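You operate a simulated robot arm through the tools that you are given. There is no shell and no other tool.

Carry out the task below with a simulated robot arm. There is one attempt and no reset: what you move stays moved.

TASK
Roll the banner in, lower the pole and fold in both feet of the banner stand.
Fine: turn the pole's lock knob fully loose.

It is judged by the outcome, as a careful person would: the job done as asked, and still so three seconds after it is handed in. It fails if anything else is knocked over, pushed out of place, dropped, spilled or broken. Flat cloth is picked up by pressing the open fingertips on it (5 to 10 N) and closing them slowly along it; thin cloth reads only 2 to 8 mm in the jaws.

THE ROBOT
A 6-joint arm with a two-finger parallel gripper, fixed in place. Base frame: the origin is on the floor under the middle of its stand, x ahead of it, y to its left, z up; the work surface is at about z = 450. Units: mm, rad, N and s.
With the tool pointing down near the work surface it reaches from about 120 to 500 mm from the base axis. Its first joint turns from -2.897 to 2.897 rad. Payload 1.57 kg.
The TCP is the grasp point between the finger pads, 30 mm short of the fingertips. In the tool frame z runs along the fingers and y along their closing line. Largest opening 110 mm; finger width 24, thickness 12; the body of the gripper, 48 by 112 mm, starts 78 mm behind the TCP.
Orientation is told as [roll, pitch, yaw] about the base's x, y, z axes, in that order, counted from this pose: with the fingers straight down and closing along the base's y, the tool's x points along the base's -x, its y along +y and its z along -z.

THE INTERFACE
- The arm moves only by the tool apply_moves. Its argument "plan" is a list of rows, each an object (a shift or turn left out is 0, a gripper value left out holds the last) with "xyz": the shift along the tool's x, y, z in units of 150 mm (1.0 is 150 mm), a list of three; "rot": the turn, a rotation vector about the tool's x, y, z in units of 90 degrees (1.0 is 90 degrees), a list of three. In form: [{"xyz": [tx, ty, tz], "rot": [ax, ay, az]}, ...]. A call has 1 to 20 rows; each row is the pose to reach, as a shift and turn from the pose commanded when the call began, along the tool's axes at that moment. "fingers" is the gripper command, from -1 (shut) to 1 (fully open), values between in proportion, set as the call begins (left out, the last holds). A call with a number of a shift or a turn outside -1 to 1 is refused whole. Rows are played at 5 a second. More than 50 mm and 0.15 rad between two rows, or a gripper value outside its range, and nothing of the call is played. Where a pose cannot be reached the arm comes as near as it can. A force on the tool above 60 N (or 10 N above the force at the start of the call, whichever is more), or a blocked arm, ends the call early, and 0.2 s more pass. Each finger travels about 108 mm/s and halts on what it meets, pressing with about 34 N; the grip force reading is that of the motor and also rises with nothing between the fingers. The clock runs only during rows and for 0.2 s after the last one: add rows that repeat a pose to give the fingers time. It gives the time, the measured TCP pose, the force on the tool (base axes), the opening and the grip force at its end, in the units of the frame above (readings bear some noise), with the torque about the TCP (base axes, N m) and any sound that the robot's microphone picked up.
- Cameras (640 x 400 px; columns grow to the right, rows downward): "scene" is fixed at [49.5, 501.9, 1292.5]; the picture's right is [-0.48, -0.88, 0.00], its down [-0.05, 0.03, -1.00] and it looks along [0.87, -0.48, -0.06] (base axes); focal length 214 px, centre (320, 200). "wrist" rides on the gripper at [70, 16, -141] in the tool frame; the picture's right is [-0.23, 0.97, 0.00], its down [-0.86, -0.20, -0.48] and it looks along [-0.47, -0.11, 0.88] (tool axes); focal length 222 px, centre (320, 200). There is no depth. A picture from a camera that has moved, and an enlarged one, comes with that camera's place and axes in the base frame and with its lens.
- capture(camera): a new picture of that camera. The clock stands still meanwhile.
- move_column(by): moves the trunk up (or, below 0, down) by that many mm; the arm rides with it, the base frame stays. It gives what a move gives, with no picture.
- inspect(camera, box): a new picture of the part [left, top, right, bottom] of that camera's present view, enlarged. The clock stands still meanwhile.
- close_job(): hands the job in; it is judged then, once.

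Places have to be worked out from the pictures, the camera data and where the tool is seen. Open the gripper and draw the arm clear of the work before you hand the job in, unless the task says otherwise.

The tools are called as name(argument=value, ...) on one line, values as JSON. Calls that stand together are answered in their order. apply_moves: Moves the arm, as the interface text tells. Its arguments: {"type":"object","properties":{"plan":{"type":"array","items":{"type":"object","properties":{"xyz":{"type":"array","items":{"type":"number"}},"rot":{"type":"array","items":{"type":"number"}}}}},"fingers":{"type":"number"}},"required":["plan"]} The other tools are called the same way: move_column (by) moves the trunk up or down; capture (camera) takes a picture; inspect (camera, box) takes an enlarged picture of a part of a camera's view; close_job () hands the job in.

At the start:

```text
time_s: 0.0
eef_pos: [478.4, 145.7, 1407.3]
orientation: [0.001, -0.001, 0.0]
ft_force: [0.5, -0.4, -0.9]
wrist_torque: [0.03, -0.05, 0.0]
finger_gap: 110.2
finger_force: 0.0
trunk travel left (down, up): [-188.0, 402.0]
```

scene: 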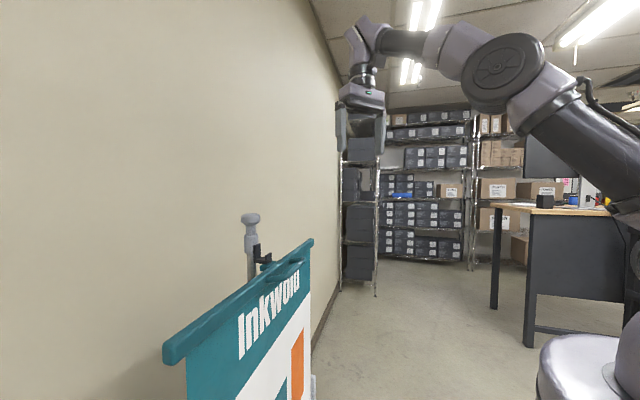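
wrist: 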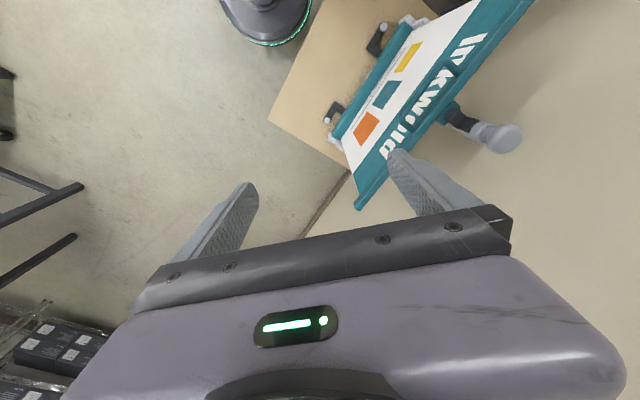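

I start by looking closer at the banner stand with both cameras before moving anything.

inspect(camera="scene", box=[140, 190, 360, 400])

inspect(camera="wrist", box=[260, 0, 560, 220])

```text
1.90 times, centred on (250, 295) of scene
camera zoom: at [49.5, 501.9, 1292.5], right [-0.48, -0.88, 0.0], down [-0.05, 0.03, -1.0], along [0.87, -0.48, -0.06], focal length 408 px, centre (453, 19)
```

zoom: 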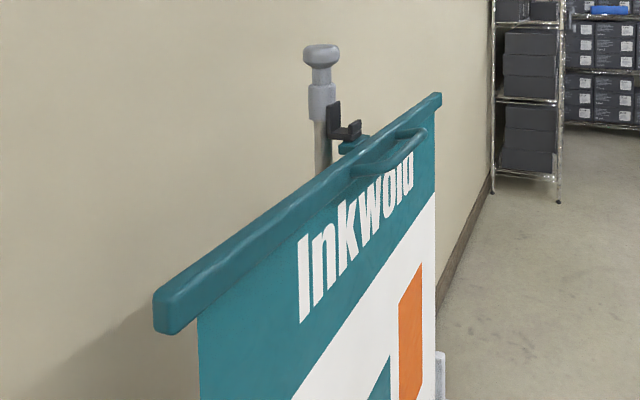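

```text
1.82 times, centred on (410, 110) of wrist
camera zoom: at [408.9, 160.4, 1548.9], right [0.23, 0.97, 0.0], down [0.85, -0.2, 0.48], along [0.47, -0.11, -0.88], focal length 404 px, centre (156, 364)
```

zoom: 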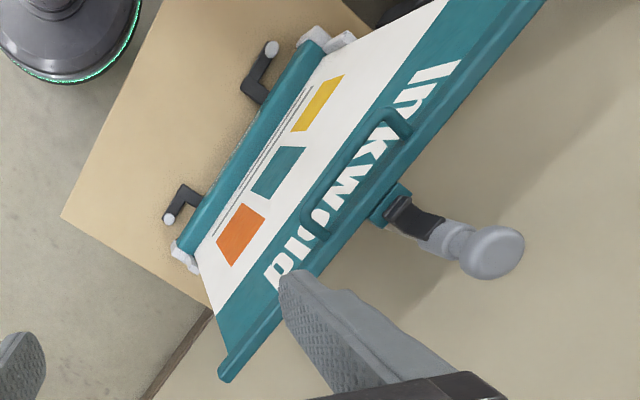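

The stand sits on a board, facing the robot at about 45°: I put the top bar's middle near (491, 364, 1116), the pole head near (546, 405, 1221) behind it, and the cassette under the bar. I draw the tool back a bit and yaw it to face the stand for a better look.

apply_moves(plan=[{"xyz": [0.09, -0.06, 0], "rot": [0, 0, -0.09]}, {"xyz": [0.18, -0.12, 0], "rot": [0, 0, -0.18]}, {"xyz": [0.27, -0.18, 0], "rot": [0, 0, -0.27]}, {"xyz": [0.36, -0.24, 0], "rot": [0, 0, -0.36]}, {"xyz": [0.45, -0.3, 0], "rot": [0, 0, -0.45]}, {"xyz": [0.54, -0.36, 0], "rot": [0, 0, -0.5]}, {"xyz": [0.6, -0.4, 0], "rot": [0, 0, -0.5]}])

move_column(by=-180)

capture(camera="wrist")

capture(camera="scene")

```text
time_s: 1.6
eef_pos: [390.8, 83.0, 1406.5]
orientation: [-0.001, 0.0, 0.788]
ft_force: [1.0, -0.6, -0.6]
wrist_torque: [-0.01, -0.02, -0.01]
finger_gap: 110.3
finger_force: 0.1
trunk travel left (down, up): [-188.0, 402.0]
```

```text
time_s: 3.6
eef_pos: [391.2, 82.5, 1225.6]
orientation: [0.0, -0.003, 0.784]
ft_force: [-0.4, 0.1, 1.0]
wrist_torque: [-0.01, 0.0, 0.0]
finger_gap: 110.0
finger_force: 0.1
trunk travel left (down, up): [-8.0, 582.0]
```

```text
taken
camera wrist: at [328.9, 45.3, 1369.0], right [-0.53, 0.85, 0.0], down [0.75, 0.46, 0.48], along [0.41, 0.25, -0.88], focal length 222 px, centre (320, 200)
```

wrist: 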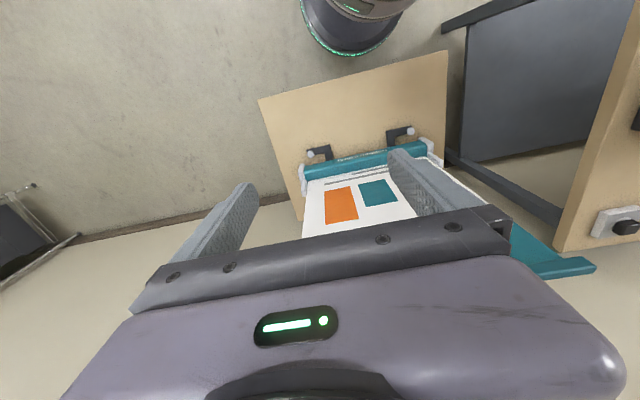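

```text
taken
```

scene: 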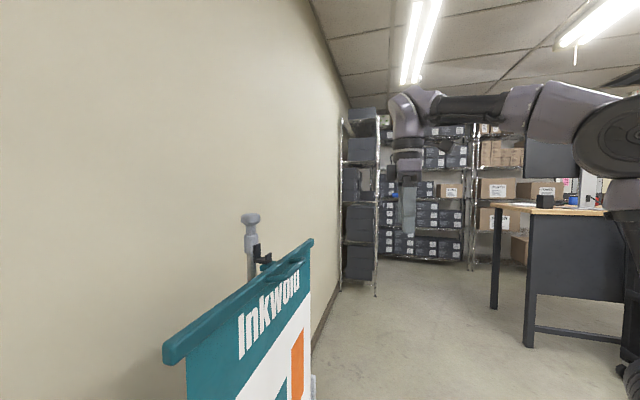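

The cassette and feet are in view now; I enlarge that part to see how the feet are made.

inspect(camera="wrist", box=[280, 110, 470, 230])

```text
3.33 times, centred on (375, 170) of wrist
camera zoom: at [328.9, 45.3, 1369.0], right [-0.53, 0.85, 0.0], down [0.75, 0.46, 0.48], along [0.41, 0.25, -0.88], focal length 740 px, centre (137, 300)
```

zoom: 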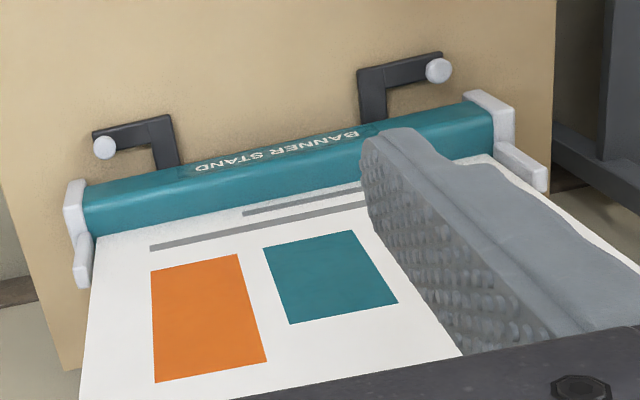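

The feet look like flat L-shaped bars: each comes forward from under the cassette, then bends outward to a round knob at its tip. I go lower for a closer view.

apply_moves(plan=[{"xyz": [0, 0, 0.25]}, {"xyz": [0, 0, 0.5]}, {"xyz": [0, 0, 0.75]}, {"xyz": [0, 0, 1.0]}])

apply_moves(plan=[{"xyz": [0, 0, 0.25]}, {"xyz": [0, 0, 0.5]}, {"xyz": [0, 0, 0.75]}, {"xyz": [0, 0, 1.0]}])

capture(camera="wrist")

capture(camera="scene")

```text
time_s: 4.6
eef_pos: [390.7, 80.4, 1076.4]
orientation: [0.002, 0.0, 0.786]
ft_force: [1.1, -0.5, -0.1]
wrist_torque: [-0.03, -0.01, 0.01]
finger_gap: 110.1
finger_force: 0.2
trunk travel left (down, up): [-8.0, 582.0]
```

```text
time_s: 5.6
eef_pos: [387.1, 83.4, 927.6]
orientation: [0.001, -0.001, 0.784]
ft_force: [0.0, -0.4, 0.3]
wrist_torque: [-0.02, -0.03, 0.04]
finger_gap: 110.0
finger_force: 0.1
trunk travel left (down, up): [-8.0, 582.0]
```

```text
taken
camera wrist: at [326.0, 45.2, 1069.6], right [-0.53, 0.85, 0.0], down [0.75, 0.46, 0.48], along [0.41, 0.25, -0.88], focal length 222 px, centre (320, 200)
```

wrist: 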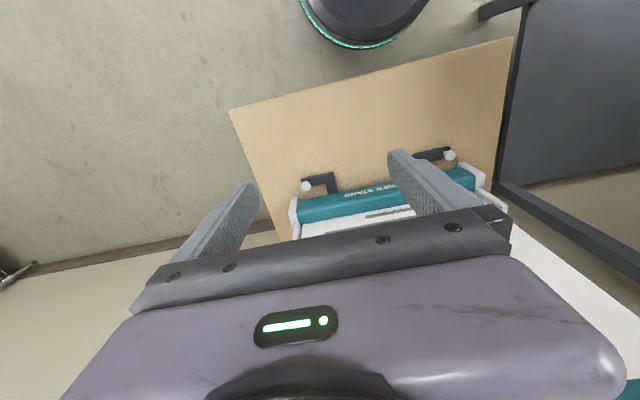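

```text
taken
```

scene: 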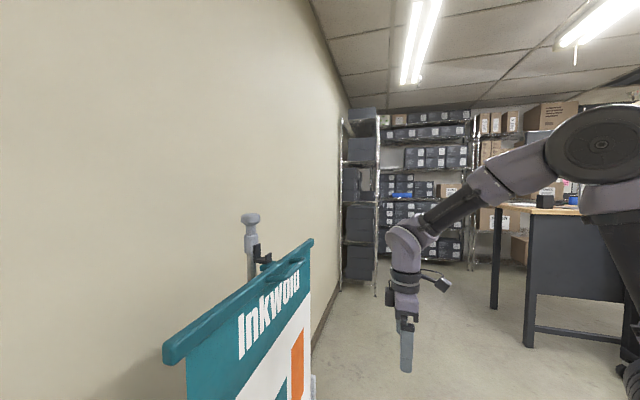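

I tilt the tool forward and go lower so the camera looks at the cassette from the front at a flatter angle.

apply_moves(plan=[{"xyz": [0, 0, 0.25], "rot": [0, -0.08, 0]}, {"xyz": [0, 0, 0.5], "rot": [0, -0.16, 0]}, {"xyz": [0, 0, 0.75], "rot": [0, -0.24, 0]}, {"xyz": [0, 0, 1.0], "rot": [0, -0.32, 0]}])

capture(camera="wrist")

```text
time_s: 6.6
eef_pos: [387.7, 80.5, 776.8]
orientation: [0.007, -0.499, 0.781]
ft_force: [0.6, -0.4, -0.1]
wrist_torque: [0.02, 0.04, 0.01]
finger_gap: 109.8
finger_force: 0.0
trunk travel left (down, up): [-8.0, 582.0]
```

```text
taken
camera wrist: at [284.8, 1.2, 868.5], right [-0.55, 0.83, 0.12], down [0.51, 0.22, 0.83], along [0.66, 0.51, -0.55], focal length 222 px, centre (320, 200)
```

wrist: 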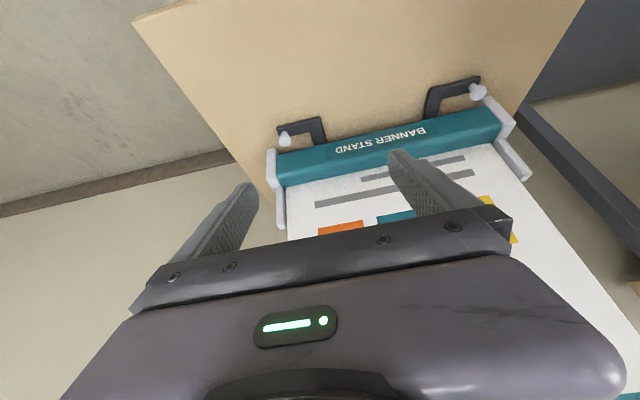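

inspect(camera="wrist", box=[250, 60, 540, 240])

inspect(camera="wrist", box=[260, 100, 350, 160])

inspect(camera="wrist", box=[410, 60, 530, 140])

```text
2.21 times, centred on (395, 150) of wrist
camera zoom: at [284.8, 1.2, 868.5], right [-0.55, 0.83, 0.12], down [0.51, 0.22, 0.83], along [0.66, 0.51, -0.55], focal length 490 px, centre (154, 310)
```

zoom: 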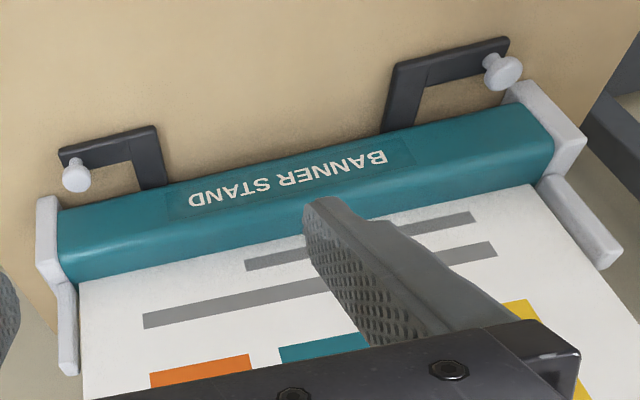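

```text
6.67 times, centred on (305, 130) of wrist
camera zoom: at [284.8, 1.2, 868.5], right [-0.55, 0.83, 0.12], down [0.51, 0.22, 0.83], along [0.66, 0.51, -0.55], focal length 1481 px, centre (420, 667)
```

zoom: 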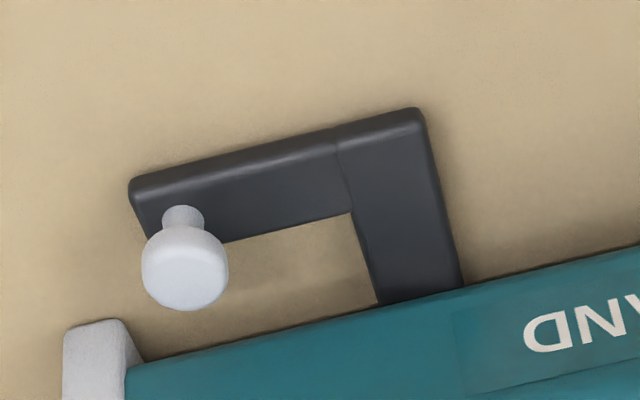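

```text
5.00 times, centred on (470, 100) of wrist
camera zoom: at [284.8, 1.2, 868.5], right [-0.55, 0.83, 0.12], down [0.51, 0.22, 0.83], along [0.66, 0.51, -0.55], focal length 1111 px, centre (-430, 700)
```

zoom: 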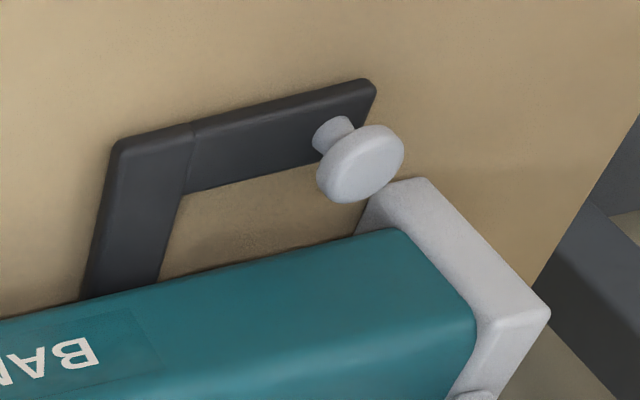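

The feet are flat L-bars with an upright mushroom knob on each tip, hinged under the cassette, so they should swing inward along the cassette. Next I look closely at the top bar, hook and pole head from the scene camera.

inspect(camera="scene", box=[220, 200, 330, 290])

inspect(camera="scene", box=[240, 235, 290, 275])

inspect(camera="scene", box=[150, 240, 330, 400])

```text
4.44 times, centred on (275, 245) of scene
camera zoom: at [49.5, 501.9, 1292.5], right [-0.48, -0.88, 0.0], down [-0.05, 0.03, -1.0], along [0.87, -0.48, -0.06], focal length 953 px, centre (520, 0)
```

zoom: 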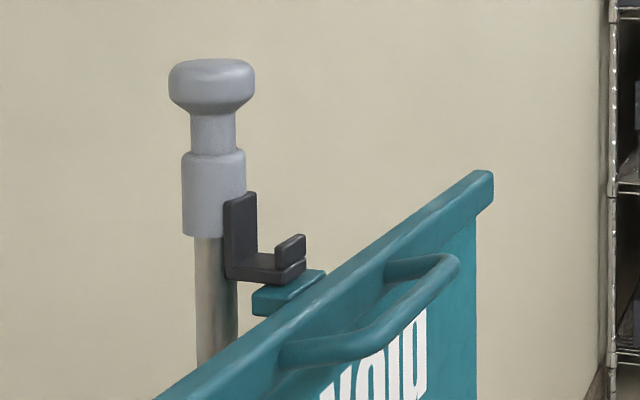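

```text
10.00 times, centred on (265, 255) of scene
camera zoom: at [49.5, 501.9, 1292.5], right [-0.48, -0.88, 0.0], down [-0.05, 0.03, -1.0], along [0.87, -0.48, -0.06], focal length 2145 px, centre (870, -350)
```

zoom: 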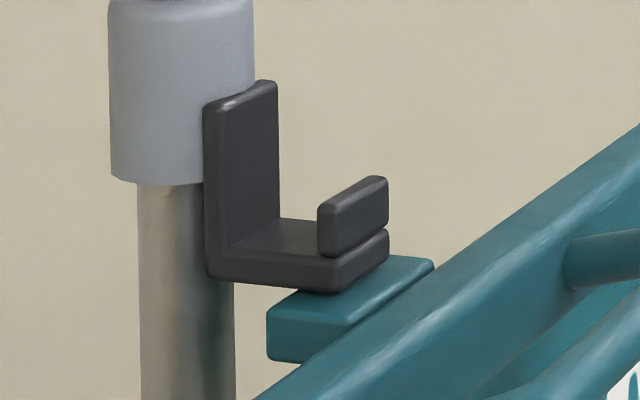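

```text
2.50 times, centred on (240, 320) of scene
camera zoom: at [49.5, 501.9, 1292.5], right [-0.48, -0.88, 0.0], down [-0.05, 0.03, -1.0], along [0.87, -0.48, -0.06], focal length 536 px, centre (520, -100)
```

zoom: 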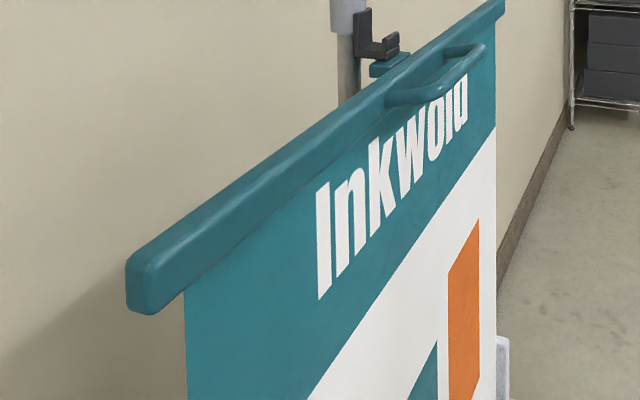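

The pole's J-hook and the bar's rear tab need a closer look, so I raise the trunk and bring the camera near the handle from the front.

move_column(by=440)

apply_moves(plan=[{"xyz": [-0.113, 0.188, 0.062]}, {"xyz": [-0.226, 0.375, 0.124]}, {"xyz": [-0.339, 0.563, 0.186]}, {"xyz": [-0.4525, 0.75, 0.2475]}])

capture(camera="wrist")

```text
refused: 440 is not a number from -400 to 400
```

```text
time_s: 7.6
eef_pos: [371.7, 217.6, 785.1]
orientation: [0.007, -0.5, 0.783]
ft_force: [0.3, 0.8, 0.0]
wrist_torque: [0.02, 0.0, -0.03]
finger_gap: 110.0
finger_force: 0.0
out of reach, approached as far as the arm can: row 1, 2, 3, 4
trunk travel left (down, up): [-8.0, 582.0]
```

```text
taken
camera wrist: at [270.1, 136.5, 876.3], right [-0.55, 0.83, 0.12], down [0.51, 0.22, 0.83], along [0.66, 0.51, -0.55], focal length 222 px, centre (320, 200)
```

wrist: 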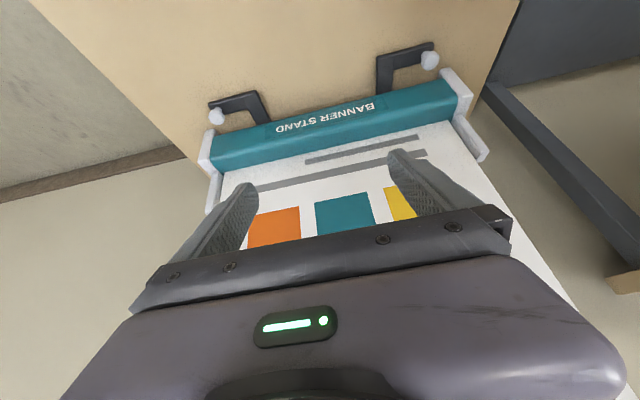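

The trunk move was refused (limit 400) while the arm moved; the tool is about 190 mm in front of the banner, so raising is clear. I raise the trunk 400 now.

move_column(by=400)

capture(camera="wrist")

capture(camera="scene")

```text
time_s: 11.4
eef_pos: [372.2, 216.1, 1184.1]
orientation: [0.007, -0.502, 0.783]
ft_force: [0.0, -0.1, 0.3]
wrist_torque: [0.0, 0.0, 0.0]
finger_gap: 109.9
finger_force: 0.1
trunk travel left (down, up): [-408.0, 182.0]
```

```text
taken
camera wrist: at [270.3, 136.3, 1276.1], right [-0.55, 0.83, 0.12], down [0.51, 0.22, 0.83], along [0.66, 0.51, -0.55], focal length 222 px, centre (320, 200)
```

wrist: 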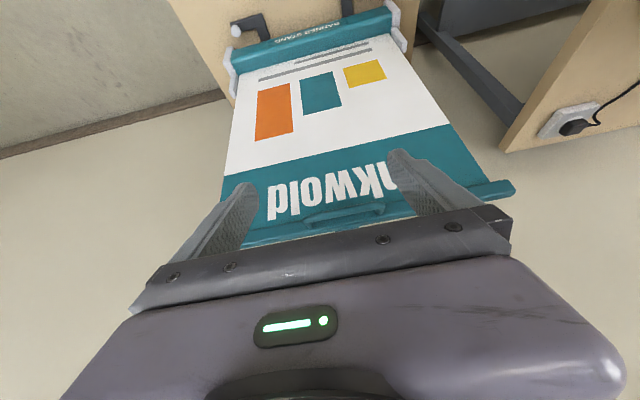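

```text
taken
```

scene: 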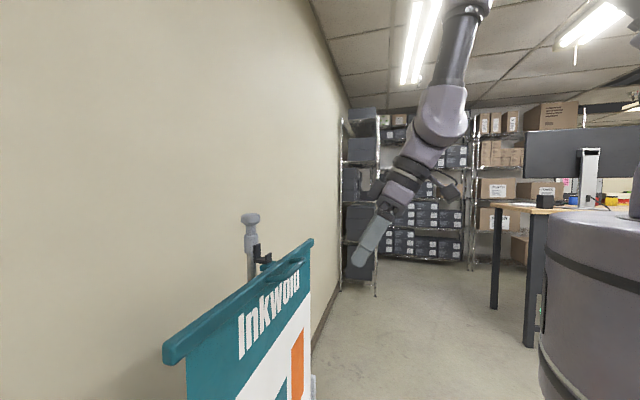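

The handle is now visible just in front of the gripper. I enlarge it.

inspect(camera="wrist", box=[220, 150, 420, 275])

inspect(camera="scene", box=[225, 200, 315, 260])

```text
3.20 times, centred on (320, 212) of wrist
camera zoom: at [270.3, 136.3, 1276.1], right [-0.55, 0.83, 0.12], down [0.51, 0.22, 0.83], along [0.66, 0.51, -0.55], focal length 711 px, centre (320, 160)
```

zoom: 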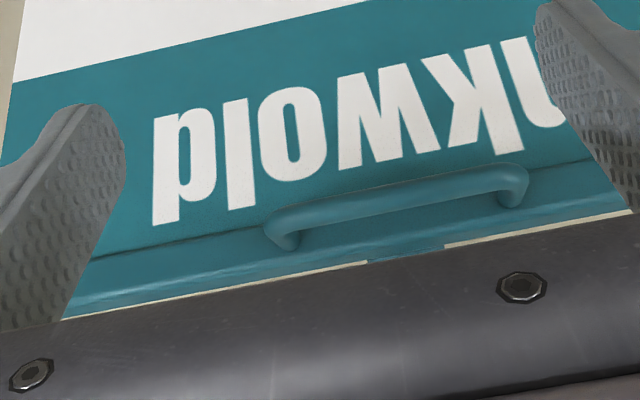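

```text
6.67 times, centred on (270, 230) of scene
camera zoom: at [49.5, 501.9, 1292.5], right [-0.48, -0.88, 0.0], down [-0.05, 0.03, -1.0], along [0.87, -0.48, -0.06], focal length 1430 px, centre (653, 0)
```

zoom: 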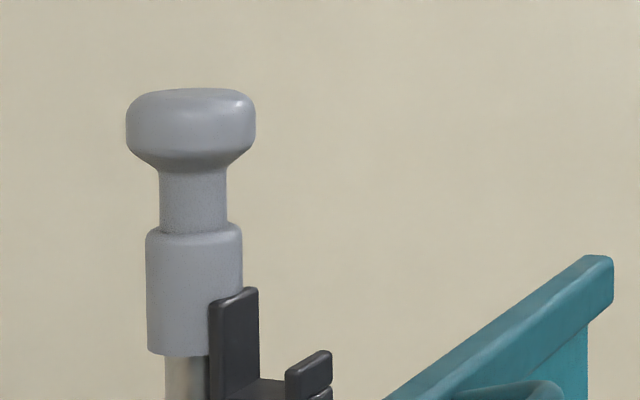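

The handle is a loop about 110 mm long on the front of the bar. To understand how the bar hangs on the pole hook, I move the camera up and closer, looking over the bar.

move_column(by=98)

apply_moves(plan=[{"xyz": [-0.207, 0.044, 0.113], "rot": [0, 0.05, 0]}, {"xyz": [-0.413, 0.088, 0.226], "rot": [0, 0.1, 0]}, {"xyz": [-0.62, 0.132, 0.339], "rot": [0, 0.15, 0]}, {"xyz": [-0.62, 0.132, 0.339], "rot": [0, 0.15, 0]}])

capture(camera="wrist")

```text
time_s: 12.8
eef_pos: [373.6, 216.8, 1281.0]
orientation: [0.006, -0.5, 0.781]
ft_force: [-0.7, -0.4, 0.9]
wrist_torque: [0.04, 0.03, 0.01]
finger_gap: 110.0
finger_force: 0.1
trunk travel left (down, up): [-506.0, 84.0]
```

```text
time_s: 13.8
eef_pos: [435.7, 302.1, 1285.5]
orientation: [0.007, -0.267, 0.784]
ft_force: [-0.7, -0.6, 0.4]
wrist_torque: [0.07, -0.06, 0.0]
finger_gap: 110.2
finger_force: 0.1
out of reach, approached as far as the arm can: row 2
trunk travel left (down, up): [-506.0, 84.0]
```

```text
taken
camera wrist: at [349.7, 239.5, 1404.0], right [-0.53, 0.84, 0.07], down [0.64, 0.35, 0.69], along [0.55, 0.41, -0.72], focal length 222 px, centre (320, 200)
```

wrist: 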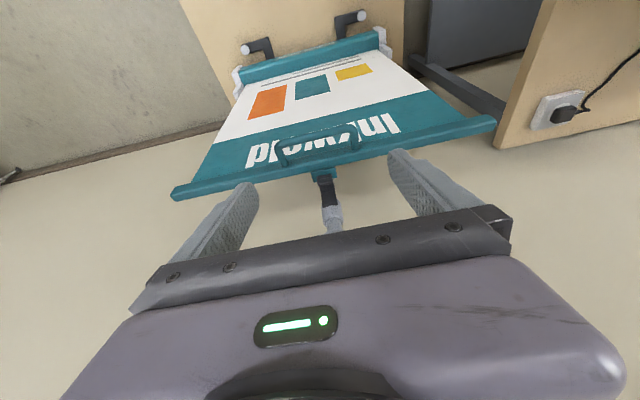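

inspect(camera="wrist", box=[280, 140, 380, 240])

inspect(camera="wrist", box=[165, 100, 505, 240])

```text
4.00 times, centred on (330, 190) of wrist
camera zoom: at [349.7, 239.5, 1404.0], right [-0.53, 0.84, 0.07], down [0.64, 0.35, 0.69], along [0.55, 0.41, -0.72], focal length 888 px, centre (280, 240)
```

zoom: 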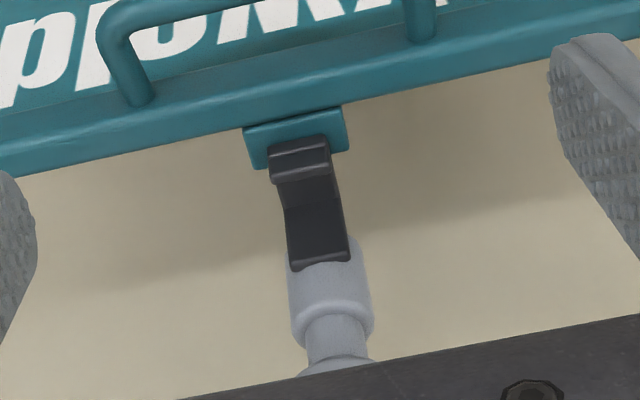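

```text
1.88 times, centred on (335, 170) of wrist
camera zoom: at [349.7, 239.5, 1404.0], right [-0.53, 0.84, 0.07], down [0.64, 0.35, 0.69], along [0.55, 0.41, -0.72], focal length 418 px, centre (292, 256)
```

zoom: 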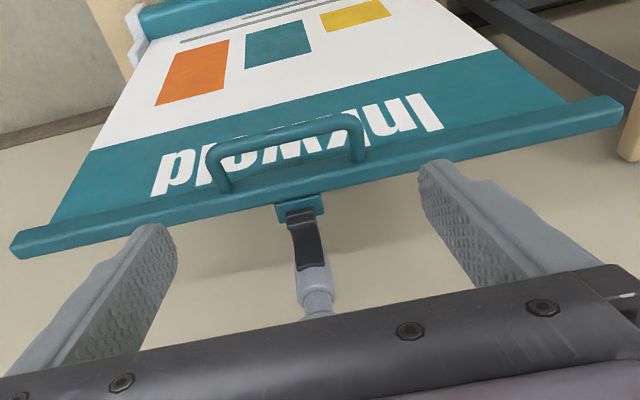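

inspect(camera="wrist", box=[310, 160, 350, 185])

inspect(camera="scene", box=[252, 246, 284, 266])

```text
16.00 times, centred on (330, 172) of wrist
camera zoom: at [349.7, 239.5, 1404.0], right [-0.53, 0.84, 0.07], down [0.64, 0.35, 0.69], along [0.55, 0.41, -0.72], focal length 3554 px, centre (160, 640)
```

zoom: 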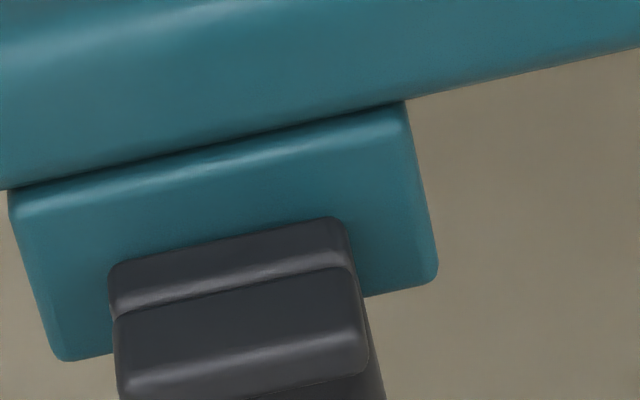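

```text
16.00 times, centred on (268, 256) of scene
camera zoom: at [49.5, 501.9, 1292.5], right [-0.48, -0.88, 0.0], down [-0.05, 0.03, -1.0], along [0.87, -0.48, -0.06], focal length 3432 px, centre (1152, -696)
```

zoom: 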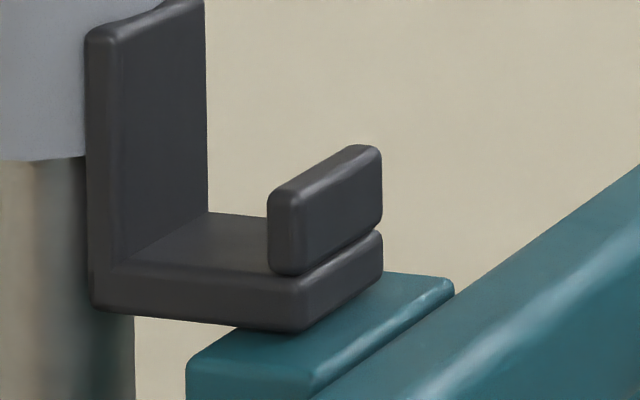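

The rear tab of the bar sits right at the pole's J-hook, and the handle rail is at about (462, 323, 1127), roughly 50 mm in front of the bar. I back off, tilt the tool about 60° forward and later roll it 90° so the fingers can close above and below the rail.

apply_moves(plan=[{"xyz": [0.1, 0, 0.065], "rot": [0, -0.083, 0]}, {"xyz": [0.2, 0, 0.13], "rot": [0, -0.166, 0]}, {"xyz": [0.3, 0, 0.195], "rot": [0, -0.249, 0]}, {"xyz": [0.4, 0, 0.26], "rot": [0, -0.332, 0]}, {"xyz": [0.5, 0, 0.325], "rot": [0, -0.415, 0]}, {"xyz": [0.591, 0.001, 0.391], "rot": [0, -0.497, 0]}, {"xyz": [0.591, 0.001, 0.391], "rot": [0, -0.497, 0]}])

```text
time_s: 15.3
eef_pos: [510.0, 288.1, 1309.0]
orientation: [0.155, -0.933, 0.697]
ft_force: [-1.0, -0.1, -1.1]
wrist_torque: [0.0, -0.02, -0.02]
finger_gap: 110.0
finger_force: 0.0
out of reach, approached as far as the arm can: row 1, 2, 3, 4, 5, 6, 7
trunk travel left (down, up): [-506.0, 84.0]
```

The tilt was not reachable there and the arm ended elsewhere, well above the stand; I look at the scene to understand the arm's shape before going on.

capture(camera="scene")

capture(camera="wrist")

```text
taken
```

scene: 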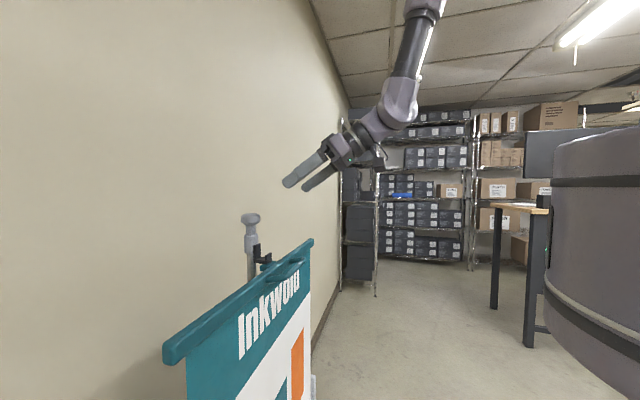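

```text
taken
camera wrist: at [393.8, 183.2, 1338.0], right [-0.61, 0.75, 0.27], down [0.29, -0.11, 0.95], along [0.74, 0.66, -0.15], focal length 222 px, centre (320, 200)
```

wrist: 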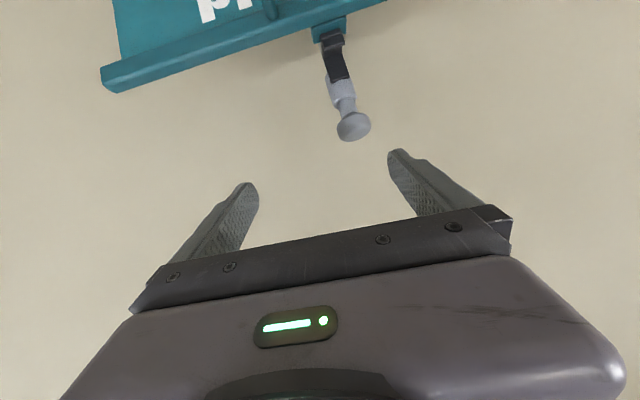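

The wrist can't bend that far outward here, so I'll use a straight-down tool instead, with the fingers closing front-to-back around the handle rail. I return to a tool-down pose first.

apply_moves(plan=[{"xyz": [-0.111, -0.014, -0.033], "rot": [0, 0.083, 0]}, {"xyz": [-0.222, -0.028, -0.066], "rot": [0, 0.167, 0]}, {"xyz": [-0.333, -0.042, -0.098], "rot": [0, 0.25, 0]}, {"xyz": [-0.444, -0.057, -0.131], "rot": [0, 0.333, 0]}, {"xyz": [-0.555, -0.071, -0.164], "rot": [0, 0.417, 0]}, {"xyz": [-0.666, -0.085, -0.197], "rot": [0, 0.5, 0]}, {"xyz": [-0.777, -0.099, -0.229], "rot": [0, 0.583, 0]}, {"xyz": [-0.888, -0.113, -0.262], "rot": [0, 0.667, 0]}, {"xyz": [-0.888, -0.113, -0.262], "rot": [0, 0.667, 0]}])

```text
time_s: 17.4
eef_pos: [556.2, 304.1, 1436.9]
orientation: [0.094, 0.111, 0.835]
ft_force: [-0.3, -0.5, 0.5]
wrist_torque: [0.01, -0.03, 0.02]
finger_gap: 109.9
finger_force: 0.1
out of reach, approached as far as the arm can: row 3
trunk travel left (down, up): [-506.0, 84.0]
```

Commands evidently start from the pose actually reached. I level the tool and move back to a clear spot in front of and above the stand.

apply_moves(plan=[{"xyz": [0.158, 0.118, 0.13], "rot": [0.015, -0.0177, 0]}, {"xyz": [0.316, 0.235, 0.26], "rot": [0.03, -0.0354, 0]}, {"xyz": [0.475, 0.353, 0.39], "rot": [0.045, -0.053, 0]}, {"xyz": [0.633, 0.471, 0.52], "rot": [0.06, -0.0707, 0]}, {"xyz": [0.633, 0.471, 0.52], "rot": [0.06, -0.0707, 0]}])

```text
time_s: 18.6
eef_pos: [432.6, 282.3, 1377.6]
orientation: [0.0, 0.0, 0.826]
ft_force: [1.1, 0.5, -0.2]
wrist_torque: [-0.02, 0.04, 0.0]
finger_gap: 109.9
finger_force: 0.0
trunk travel left (down, up): [-506.0, 84.0]
```

Now I turn the tool about its axis so the fingers close along the stand's front-back direction.

apply_moves(plan=[{"rot": [0, 0, 0.0909]}, {"rot": [0, 0, 0.1818]}, {"rot": [0, 0, 0.2727]}, {"rot": [0, 0, 0.3636]}, {"rot": [0, 0, 0.4545]}, {"rot": [0, 0, 0.5454]}, {"rot": [0, 0, 0.6363]}, {"rot": [0, 0, 0.7272]}, {"rot": [0, 0, 0.8181]}, {"rot": [0, 0, 0.909]}, {"rot": [0, 0, 1.0]}, {"rot": [0, 0, 1.0]}])

move_column(by=80)

capture(camera="wrist")

```text
time_s: 21.1
eef_pos: [431.5, 283.3, 1375.5]
orientation: [0.002, 0.0, -0.743]
ft_force: [-1.0, 1.1, 0.0]
wrist_torque: [-0.02, 0.03, 0.0]
finger_gap: 110.2
finger_force: 0.0
trunk travel left (down, up): [-506.0, 84.0]
```

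```text
time_s: 22.3
eef_pos: [431.7, 282.9, 1454.9]
orientation: [0.0, -0.001, -0.742]
ft_force: [0.1, 0.2, -0.1]
wrist_torque: [0.02, -0.02, 0.03]
finger_gap: 110.0
finger_force: 0.0
trunk travel left (down, up): [-586.0, 4.0]
```

```text
taken
camera wrist: at [391.6, 342.1, 1597.7], right [0.83, 0.56, 0.0], down [0.5, -0.73, 0.48], along [0.27, -0.4, -0.88], focal length 222 px, centre (320, 200)
```

wrist: 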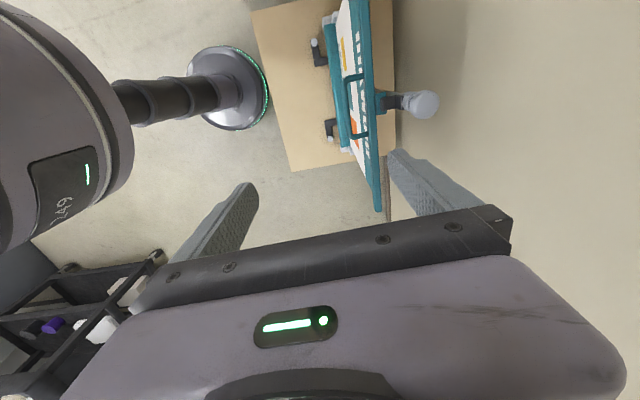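

This gives a good view down onto the bar from its near end. I enlarge the bar, handle and pole area.

inspect(camera="wrist", box=[310, 60, 450, 150])

inspect(camera="wrist", box=[290, 0, 450, 220])

```text
4.44 times, centred on (380, 105) of wrist
camera zoom: at [391.6, 342.1, 1597.7], right [0.83, 0.56, 0.0], down [0.5, -0.73, 0.48], along [0.27, -0.4, -0.88], focal length 987 px, centre (53, 622)
```

zoom: 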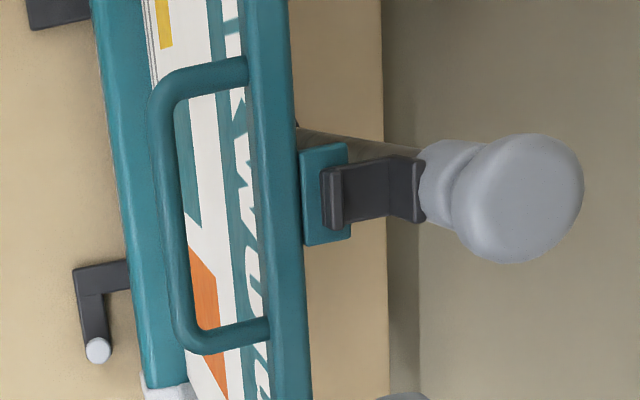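

```text
1.82 times, centred on (370, 110) of wrist
camera zoom: at [391.6, 342.1, 1597.7], right [0.83, 0.56, 0.0], down [0.5, -0.73, 0.48], along [0.27, -0.4, -0.88], focal length 404 px, centre (229, 364)
```

zoom: 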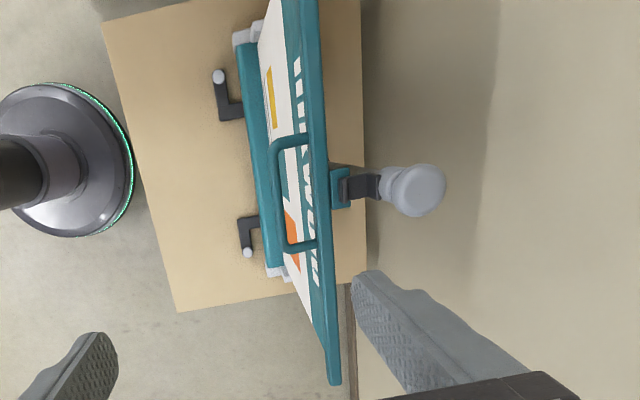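

The rail is about 48 mm in front of the bar with a ~32 mm gap behind it, and the pole head is around (548, 405, 1221). I set the finger gap to about 32 mm and go above the rail, still high.

apply_moves(plan=[{"xyz": [0.01, 0.09, 0.2], "rot": [0, 0, 0.01]}, {"xyz": [0.02, 0.18, 0.42], "rot": [0, 0, 0.02]}, {"xyz": [0.03, 0.27, 0.64], "rot": [0, 0, 0.03]}, {"xyz": [0.04, 0.362, 0.85], "rot": [0, 0, 0.034]}, {"xyz": [0.04, 0.362, 0.85], "rot": [0, 0, 0.034]}], fingers=-0.42)

capture(camera="wrist")

capture(camera="scene")

```text
time_s: 23.5
eef_pos: [464.3, 327.4, 1329.0]
orientation: [0.002, 0.0, -0.795]
ft_force: [0.7, 0.1, 1.2]
wrist_torque: [0.01, 0.0, 0.01]
finger_gap: 32.0
finger_force: 0.1
trunk travel left (down, up): [-586.0, 4.0]
```

```text
taken
camera wrist: at [426.8, 388.7, 1471.4], right [0.85, 0.52, 0.0], down [0.46, -0.75, 0.48], along [0.25, -0.41, -0.88], focal length 222 px, centre (320, 200)
```

wrist: 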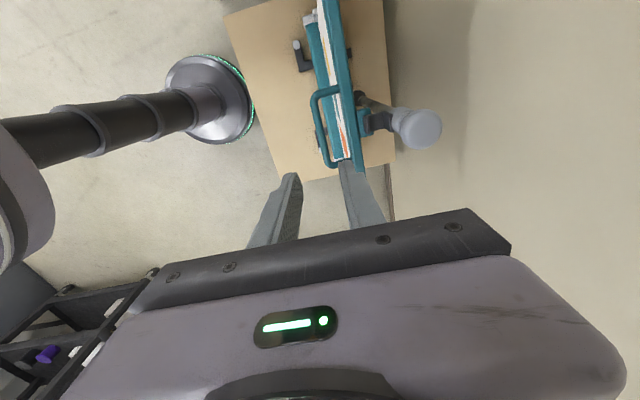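

```text
taken
```

scene: 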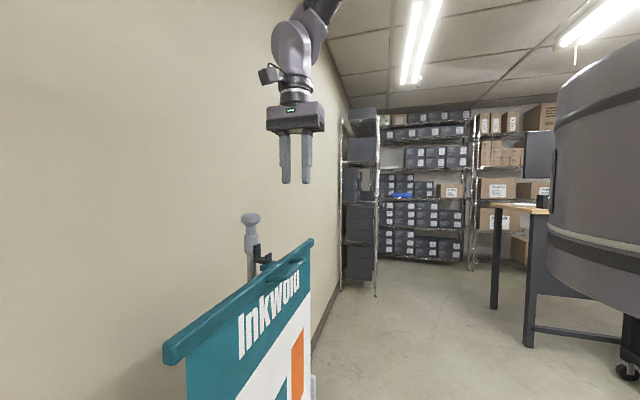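

The gripper is above the handle. I check lateral alignment with enlarged views before descending.

inspect(camera="scene", box=[240, 130, 340, 290])

inspect(camera="wrist", box=[240, 60, 450, 240])

```text
2.50 times, centred on (290, 210) of scene
camera zoom: at [49.5, 501.9, 1292.5], right [-0.48, -0.88, 0.0], down [-0.05, 0.03, -1.0], along [0.87, -0.48, -0.06], focal length 536 px, centre (395, 175)
```

zoom: 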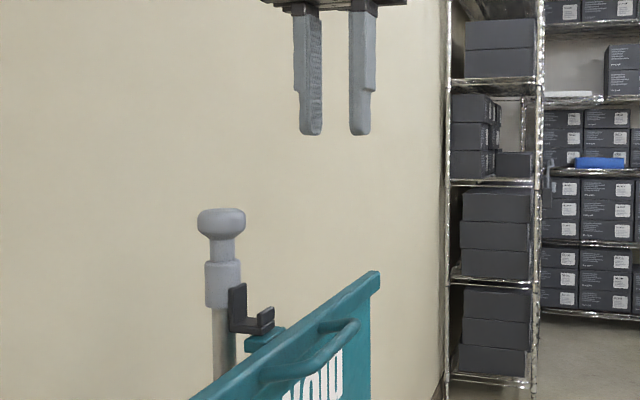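

```text
2.22 times, centred on (345, 150) of wrist
camera zoom: at [426.8, 388.7, 1471.4], right [0.85, 0.52, 0.0], down [0.46, -0.75, 0.48], along [0.25, -0.41, -0.88], focal length 494 px, centre (264, 311)
```

zoom: 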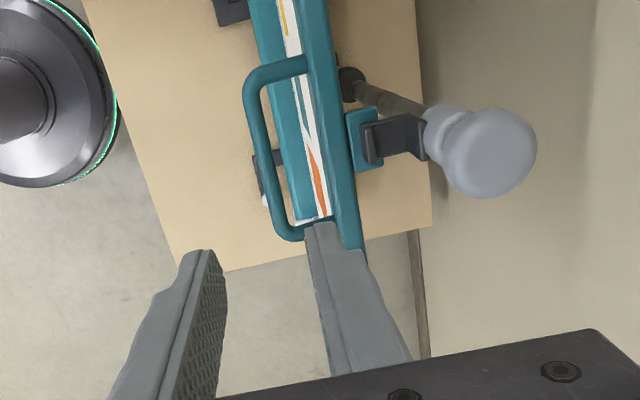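

inspect(camera="wrist", box=[300, 80, 400, 180])

inspect(camera="scene", box=[255, 240, 325, 290])

```text
4.00 times, centred on (350, 130) of wrist
camera zoom: at [426.8, 388.7, 1471.4], right [0.85, 0.52, 0.0], down [0.46, -0.75, 0.48], along [0.25, -0.41, -0.88], focal length 888 px, centre (200, 480)
```

zoom: 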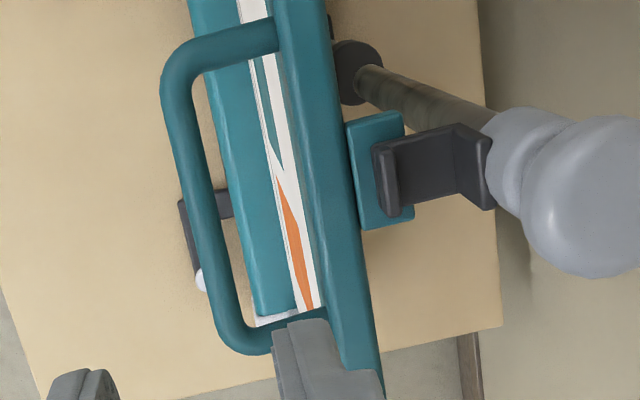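

```text
8.00 times, centred on (290, 265) of scene
camera zoom: at [49.5, 501.9, 1292.5], right [-0.48, -0.88, 0.0], down [-0.05, 0.03, -1.0], along [0.87, -0.48, -0.06], focal length 1716 px, centre (560, -320)
```

zoom: 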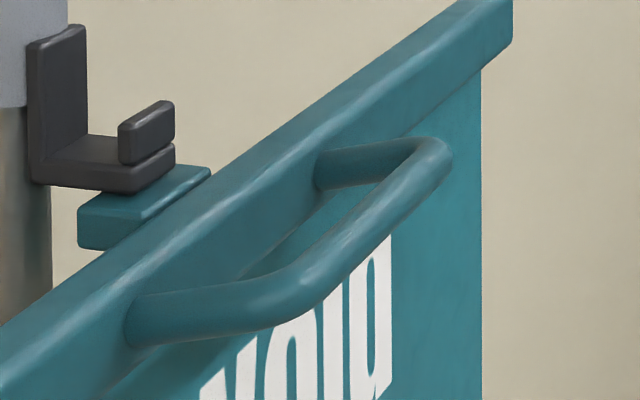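

The tool is aligned over the rail to within a couple of millimetres, and I judge the rail's height as about z = 1123. I descend most of the way and check once more.

apply_moves(plan=[{"xyz": [0, 0, 0.25]}, {"xyz": [0, 0, 0.5]}, {"xyz": [0, 0, 0.75]}, {"xyz": [0, 0, 0.9]}, {"xyz": [0, 0, 0.9]}])

inspect(camera="scene", box=[240, 190, 340, 290])

inspect(camera="wrist", box=[240, 80, 450, 260])

```text
time_s: 24.7
eef_pos: [463.1, 325.0, 1189.8]
orientation: [0.0, -0.001, -0.796]
ft_force: [-0.4, -0.5, 0.1]
wrist_torque: [0.02, -0.02, 0.0]
finger_gap: 32.0
finger_force: 0.1
trunk travel left (down, up): [-586.0, 4.0]
```

```text
4.00 times, centred on (290, 240) of scene
camera zoom: at [49.5, 501.9, 1292.5], right [-0.48, -0.88, 0.0], down [-0.05, 0.03, -1.0], along [0.87, -0.48, -0.06], focal length 858 px, centre (440, 40)
```

zoom: 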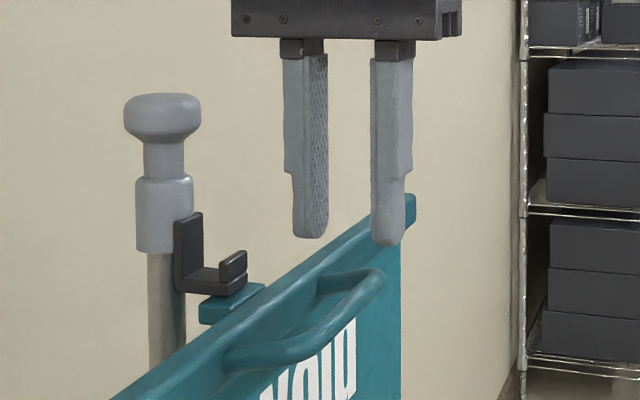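

```text
2.22 times, centred on (345, 170) of wrist
camera zoom: at [426.1, 387.5, 1332.6], right [0.85, 0.52, 0.0], down [0.46, -0.75, 0.48], along [0.25, -0.41, -0.88], focal length 494 px, centre (264, 267)
```

zoom: 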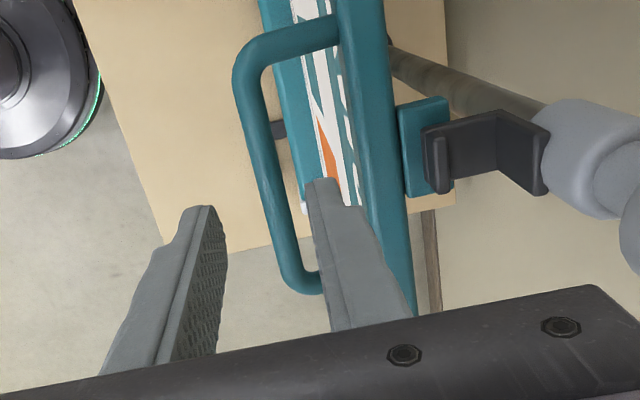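

Rail height is confirmed near z = 1122 and alignment is good to about 2 mm. I lower so the fingertips straddle the rail, shallowly, about 10 mm past its centre.

apply_moves(plan=[{"xyz": [0, 0.013, 0.11]}, {"xyz": [0, 0.013, 0.22]}, {"xyz": [0, 0.013, 0.31]}, {"xyz": [0, 0.013, 0.31]}])

inspect(camera="scene", box=[240, 190, 340, 290])

inspect(camera="wrist", box=[240, 80, 450, 260])

```text
time_s: 25.7
eef_pos: [465.5, 327.1, 1145.5]
orientation: [0.002, 0.001, -0.796]
ft_force: [0.6, -0.1, 0.2]
wrist_torque: [-0.01, 0.0, 0.0]
finger_gap: 31.6
finger_force: 0.0
trunk travel left (down, up): [-586.0, 4.0]
```

```text
4.00 times, centred on (290, 240) of scene
camera zoom: at [49.5, 501.9, 1292.5], right [-0.48, -0.88, 0.0], down [-0.05, 0.03, -1.0], along [0.87, -0.48, -0.06], focal length 858 px, centre (440, 40)
```

zoom: 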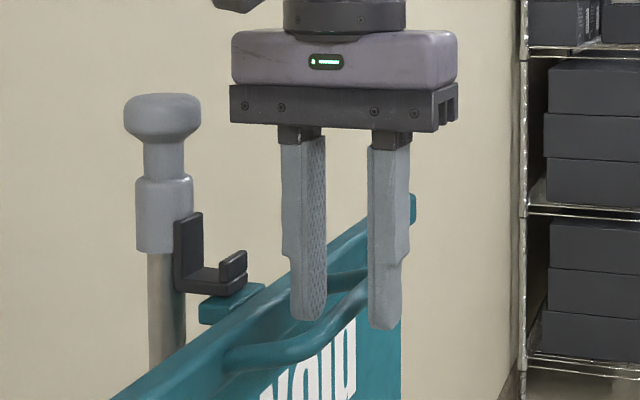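

```text
2.22 times, centred on (345, 170) of wrist
camera zoom: at [428.2, 388.4, 1287.9], right [0.85, 0.52, 0.0], down [0.46, -0.75, 0.48], along [0.25, -0.41, -0.88], focal length 494 px, centre (264, 267)
```

zoom: 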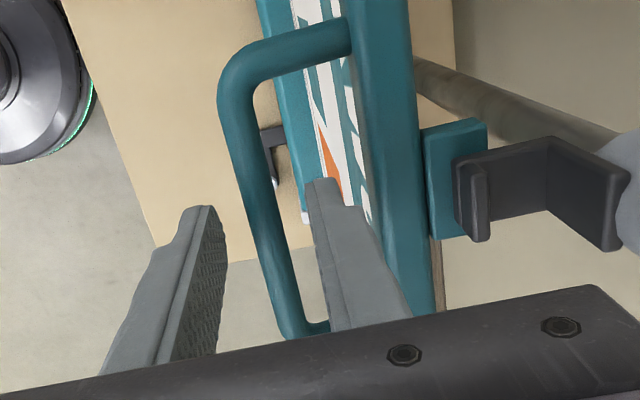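

The rail lies between the fingers. I close on it gently in stages.

apply_moves(plan=[{"xyz": [0, 0, 0]}, {"xyz": [0, 0, 0]}], fingers=-0.7)

apply_moves(plan=[{"xyz": [0, 0, 0]}, {"xyz": [0, 0, 0]}, {"xyz": [0, 0, 0]}], fingers=-1)

inspect(camera="scene", box=[240, 190, 340, 290])

```text
time_s: 26.3
eef_pos: [465.6, 326.7, 1145.8]
orientation: [0.002, -0.001, -0.795]
ft_force: [-1.2, -0.6, -0.7]
wrist_torque: [0.0, 0.0, -0.01]
finger_gap: 16.8
finger_force: 0.0
trunk travel left (down, up): [-586.0, 4.0]
```

```text
time_s: 27.1
eef_pos: [467.3, 328.6, 1145.5]
orientation: [-0.002, -0.001, -0.796]
ft_force: [4.3, 4.7, 4.5]
wrist_torque: [0.04, -0.26, 0.73]
finger_gap: 11.9
finger_force: 28.8
trunk travel left (down, up): [-586.0, 4.0]
```

```text
4.00 times, centred on (290, 240) of scene
camera zoom: at [49.5, 501.9, 1292.5], right [-0.48, -0.88, 0.0], down [-0.05, 0.03, -1.0], along [0.87, -0.48, -0.06], focal length 858 px, centre (440, 40)
```

zoom: 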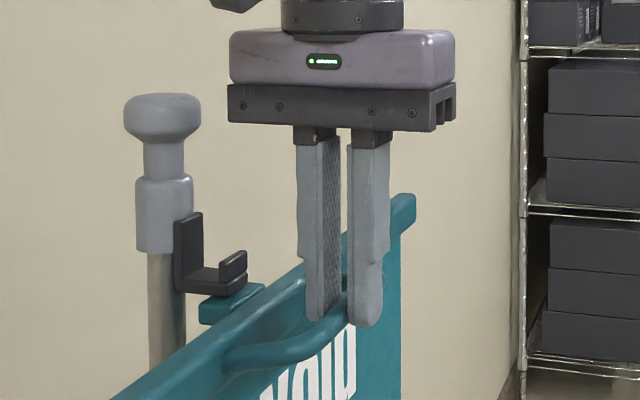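

The rail is gripped (gap 11.9 mm). I test carefully by lowering 4 mm and reading the force, to learn whether the bar is free downward.

apply_moves(plan=[{"xyz": [0, 0, 0.013]}, {"xyz": [0, 0, 0.027]}, {"xyz": [0, 0, 0.027]}])

inspect(camera="scene", box=[240, 230, 300, 280])

```text
time_s: 27.9
eef_pos: [466.6, 329.4, 1143.7]
orientation: [0.004, 0.0, -0.795]
ft_force: [15.9, 3.8, 27.9]
wrist_torque: [0.01, -0.46, 0.66]
finger_gap: 12.1
finger_force: 29.7
trunk travel left (down, up): [-586.0, 4.0]
```

```text
8.00 times, centred on (270, 255) of scene
camera zoom: at [49.5, 501.9, 1292.5], right [-0.48, -0.88, 0.0], down [-0.05, 0.03, -1.0], along [0.87, -0.48, -0.06], focal length 1716 px, centre (720, -240)
```

zoom: 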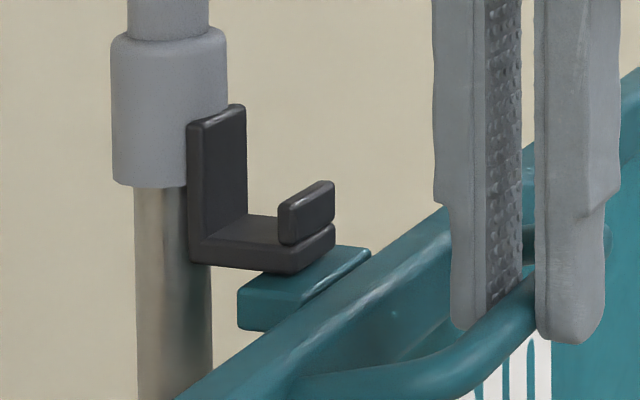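

The bar resists downward (28 N), so it is held by the hook. I take the push off and try lifting a few millimetres instead.

apply_moves(plan=[{"xyz": [0, 0, -0.013]}, {"xyz": [0, 0, -0.027]}, {"xyz": [0, 0, -0.04]}, {"xyz": [0, 0, -0.053]}, {"xyz": [0, 0, -0.053]}])

inspect(camera="scene", box=[240, 230, 300, 280])

```text
time_s: 29.1
eef_pos: [465.9, 328.1, 1148.8]
orientation: [-0.002, -0.001, -0.795]
ft_force: [7.6, 5.8, -9.1]
wrist_torque: [0.33, 0.06, 0.68]
finger_gap: 11.9
finger_force: 29.4
trunk travel left (down, up): [-586.0, 4.0]
```

```text
8.00 times, centred on (270, 255) of scene
camera zoom: at [49.5, 501.9, 1292.5], right [-0.48, -0.88, 0.0], down [-0.05, 0.03, -1.0], along [0.87, -0.48, -0.06], focal length 1716 px, centre (720, -240)
```

zoom: 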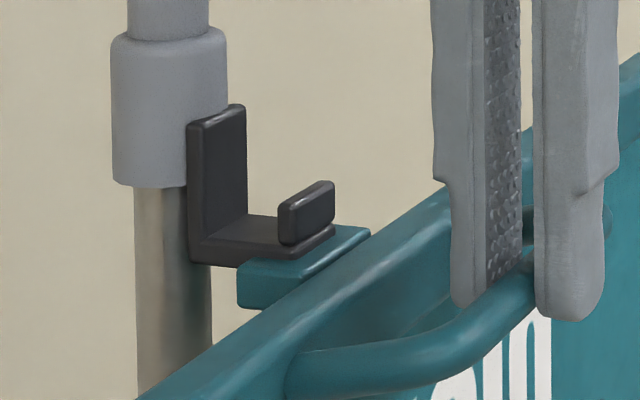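

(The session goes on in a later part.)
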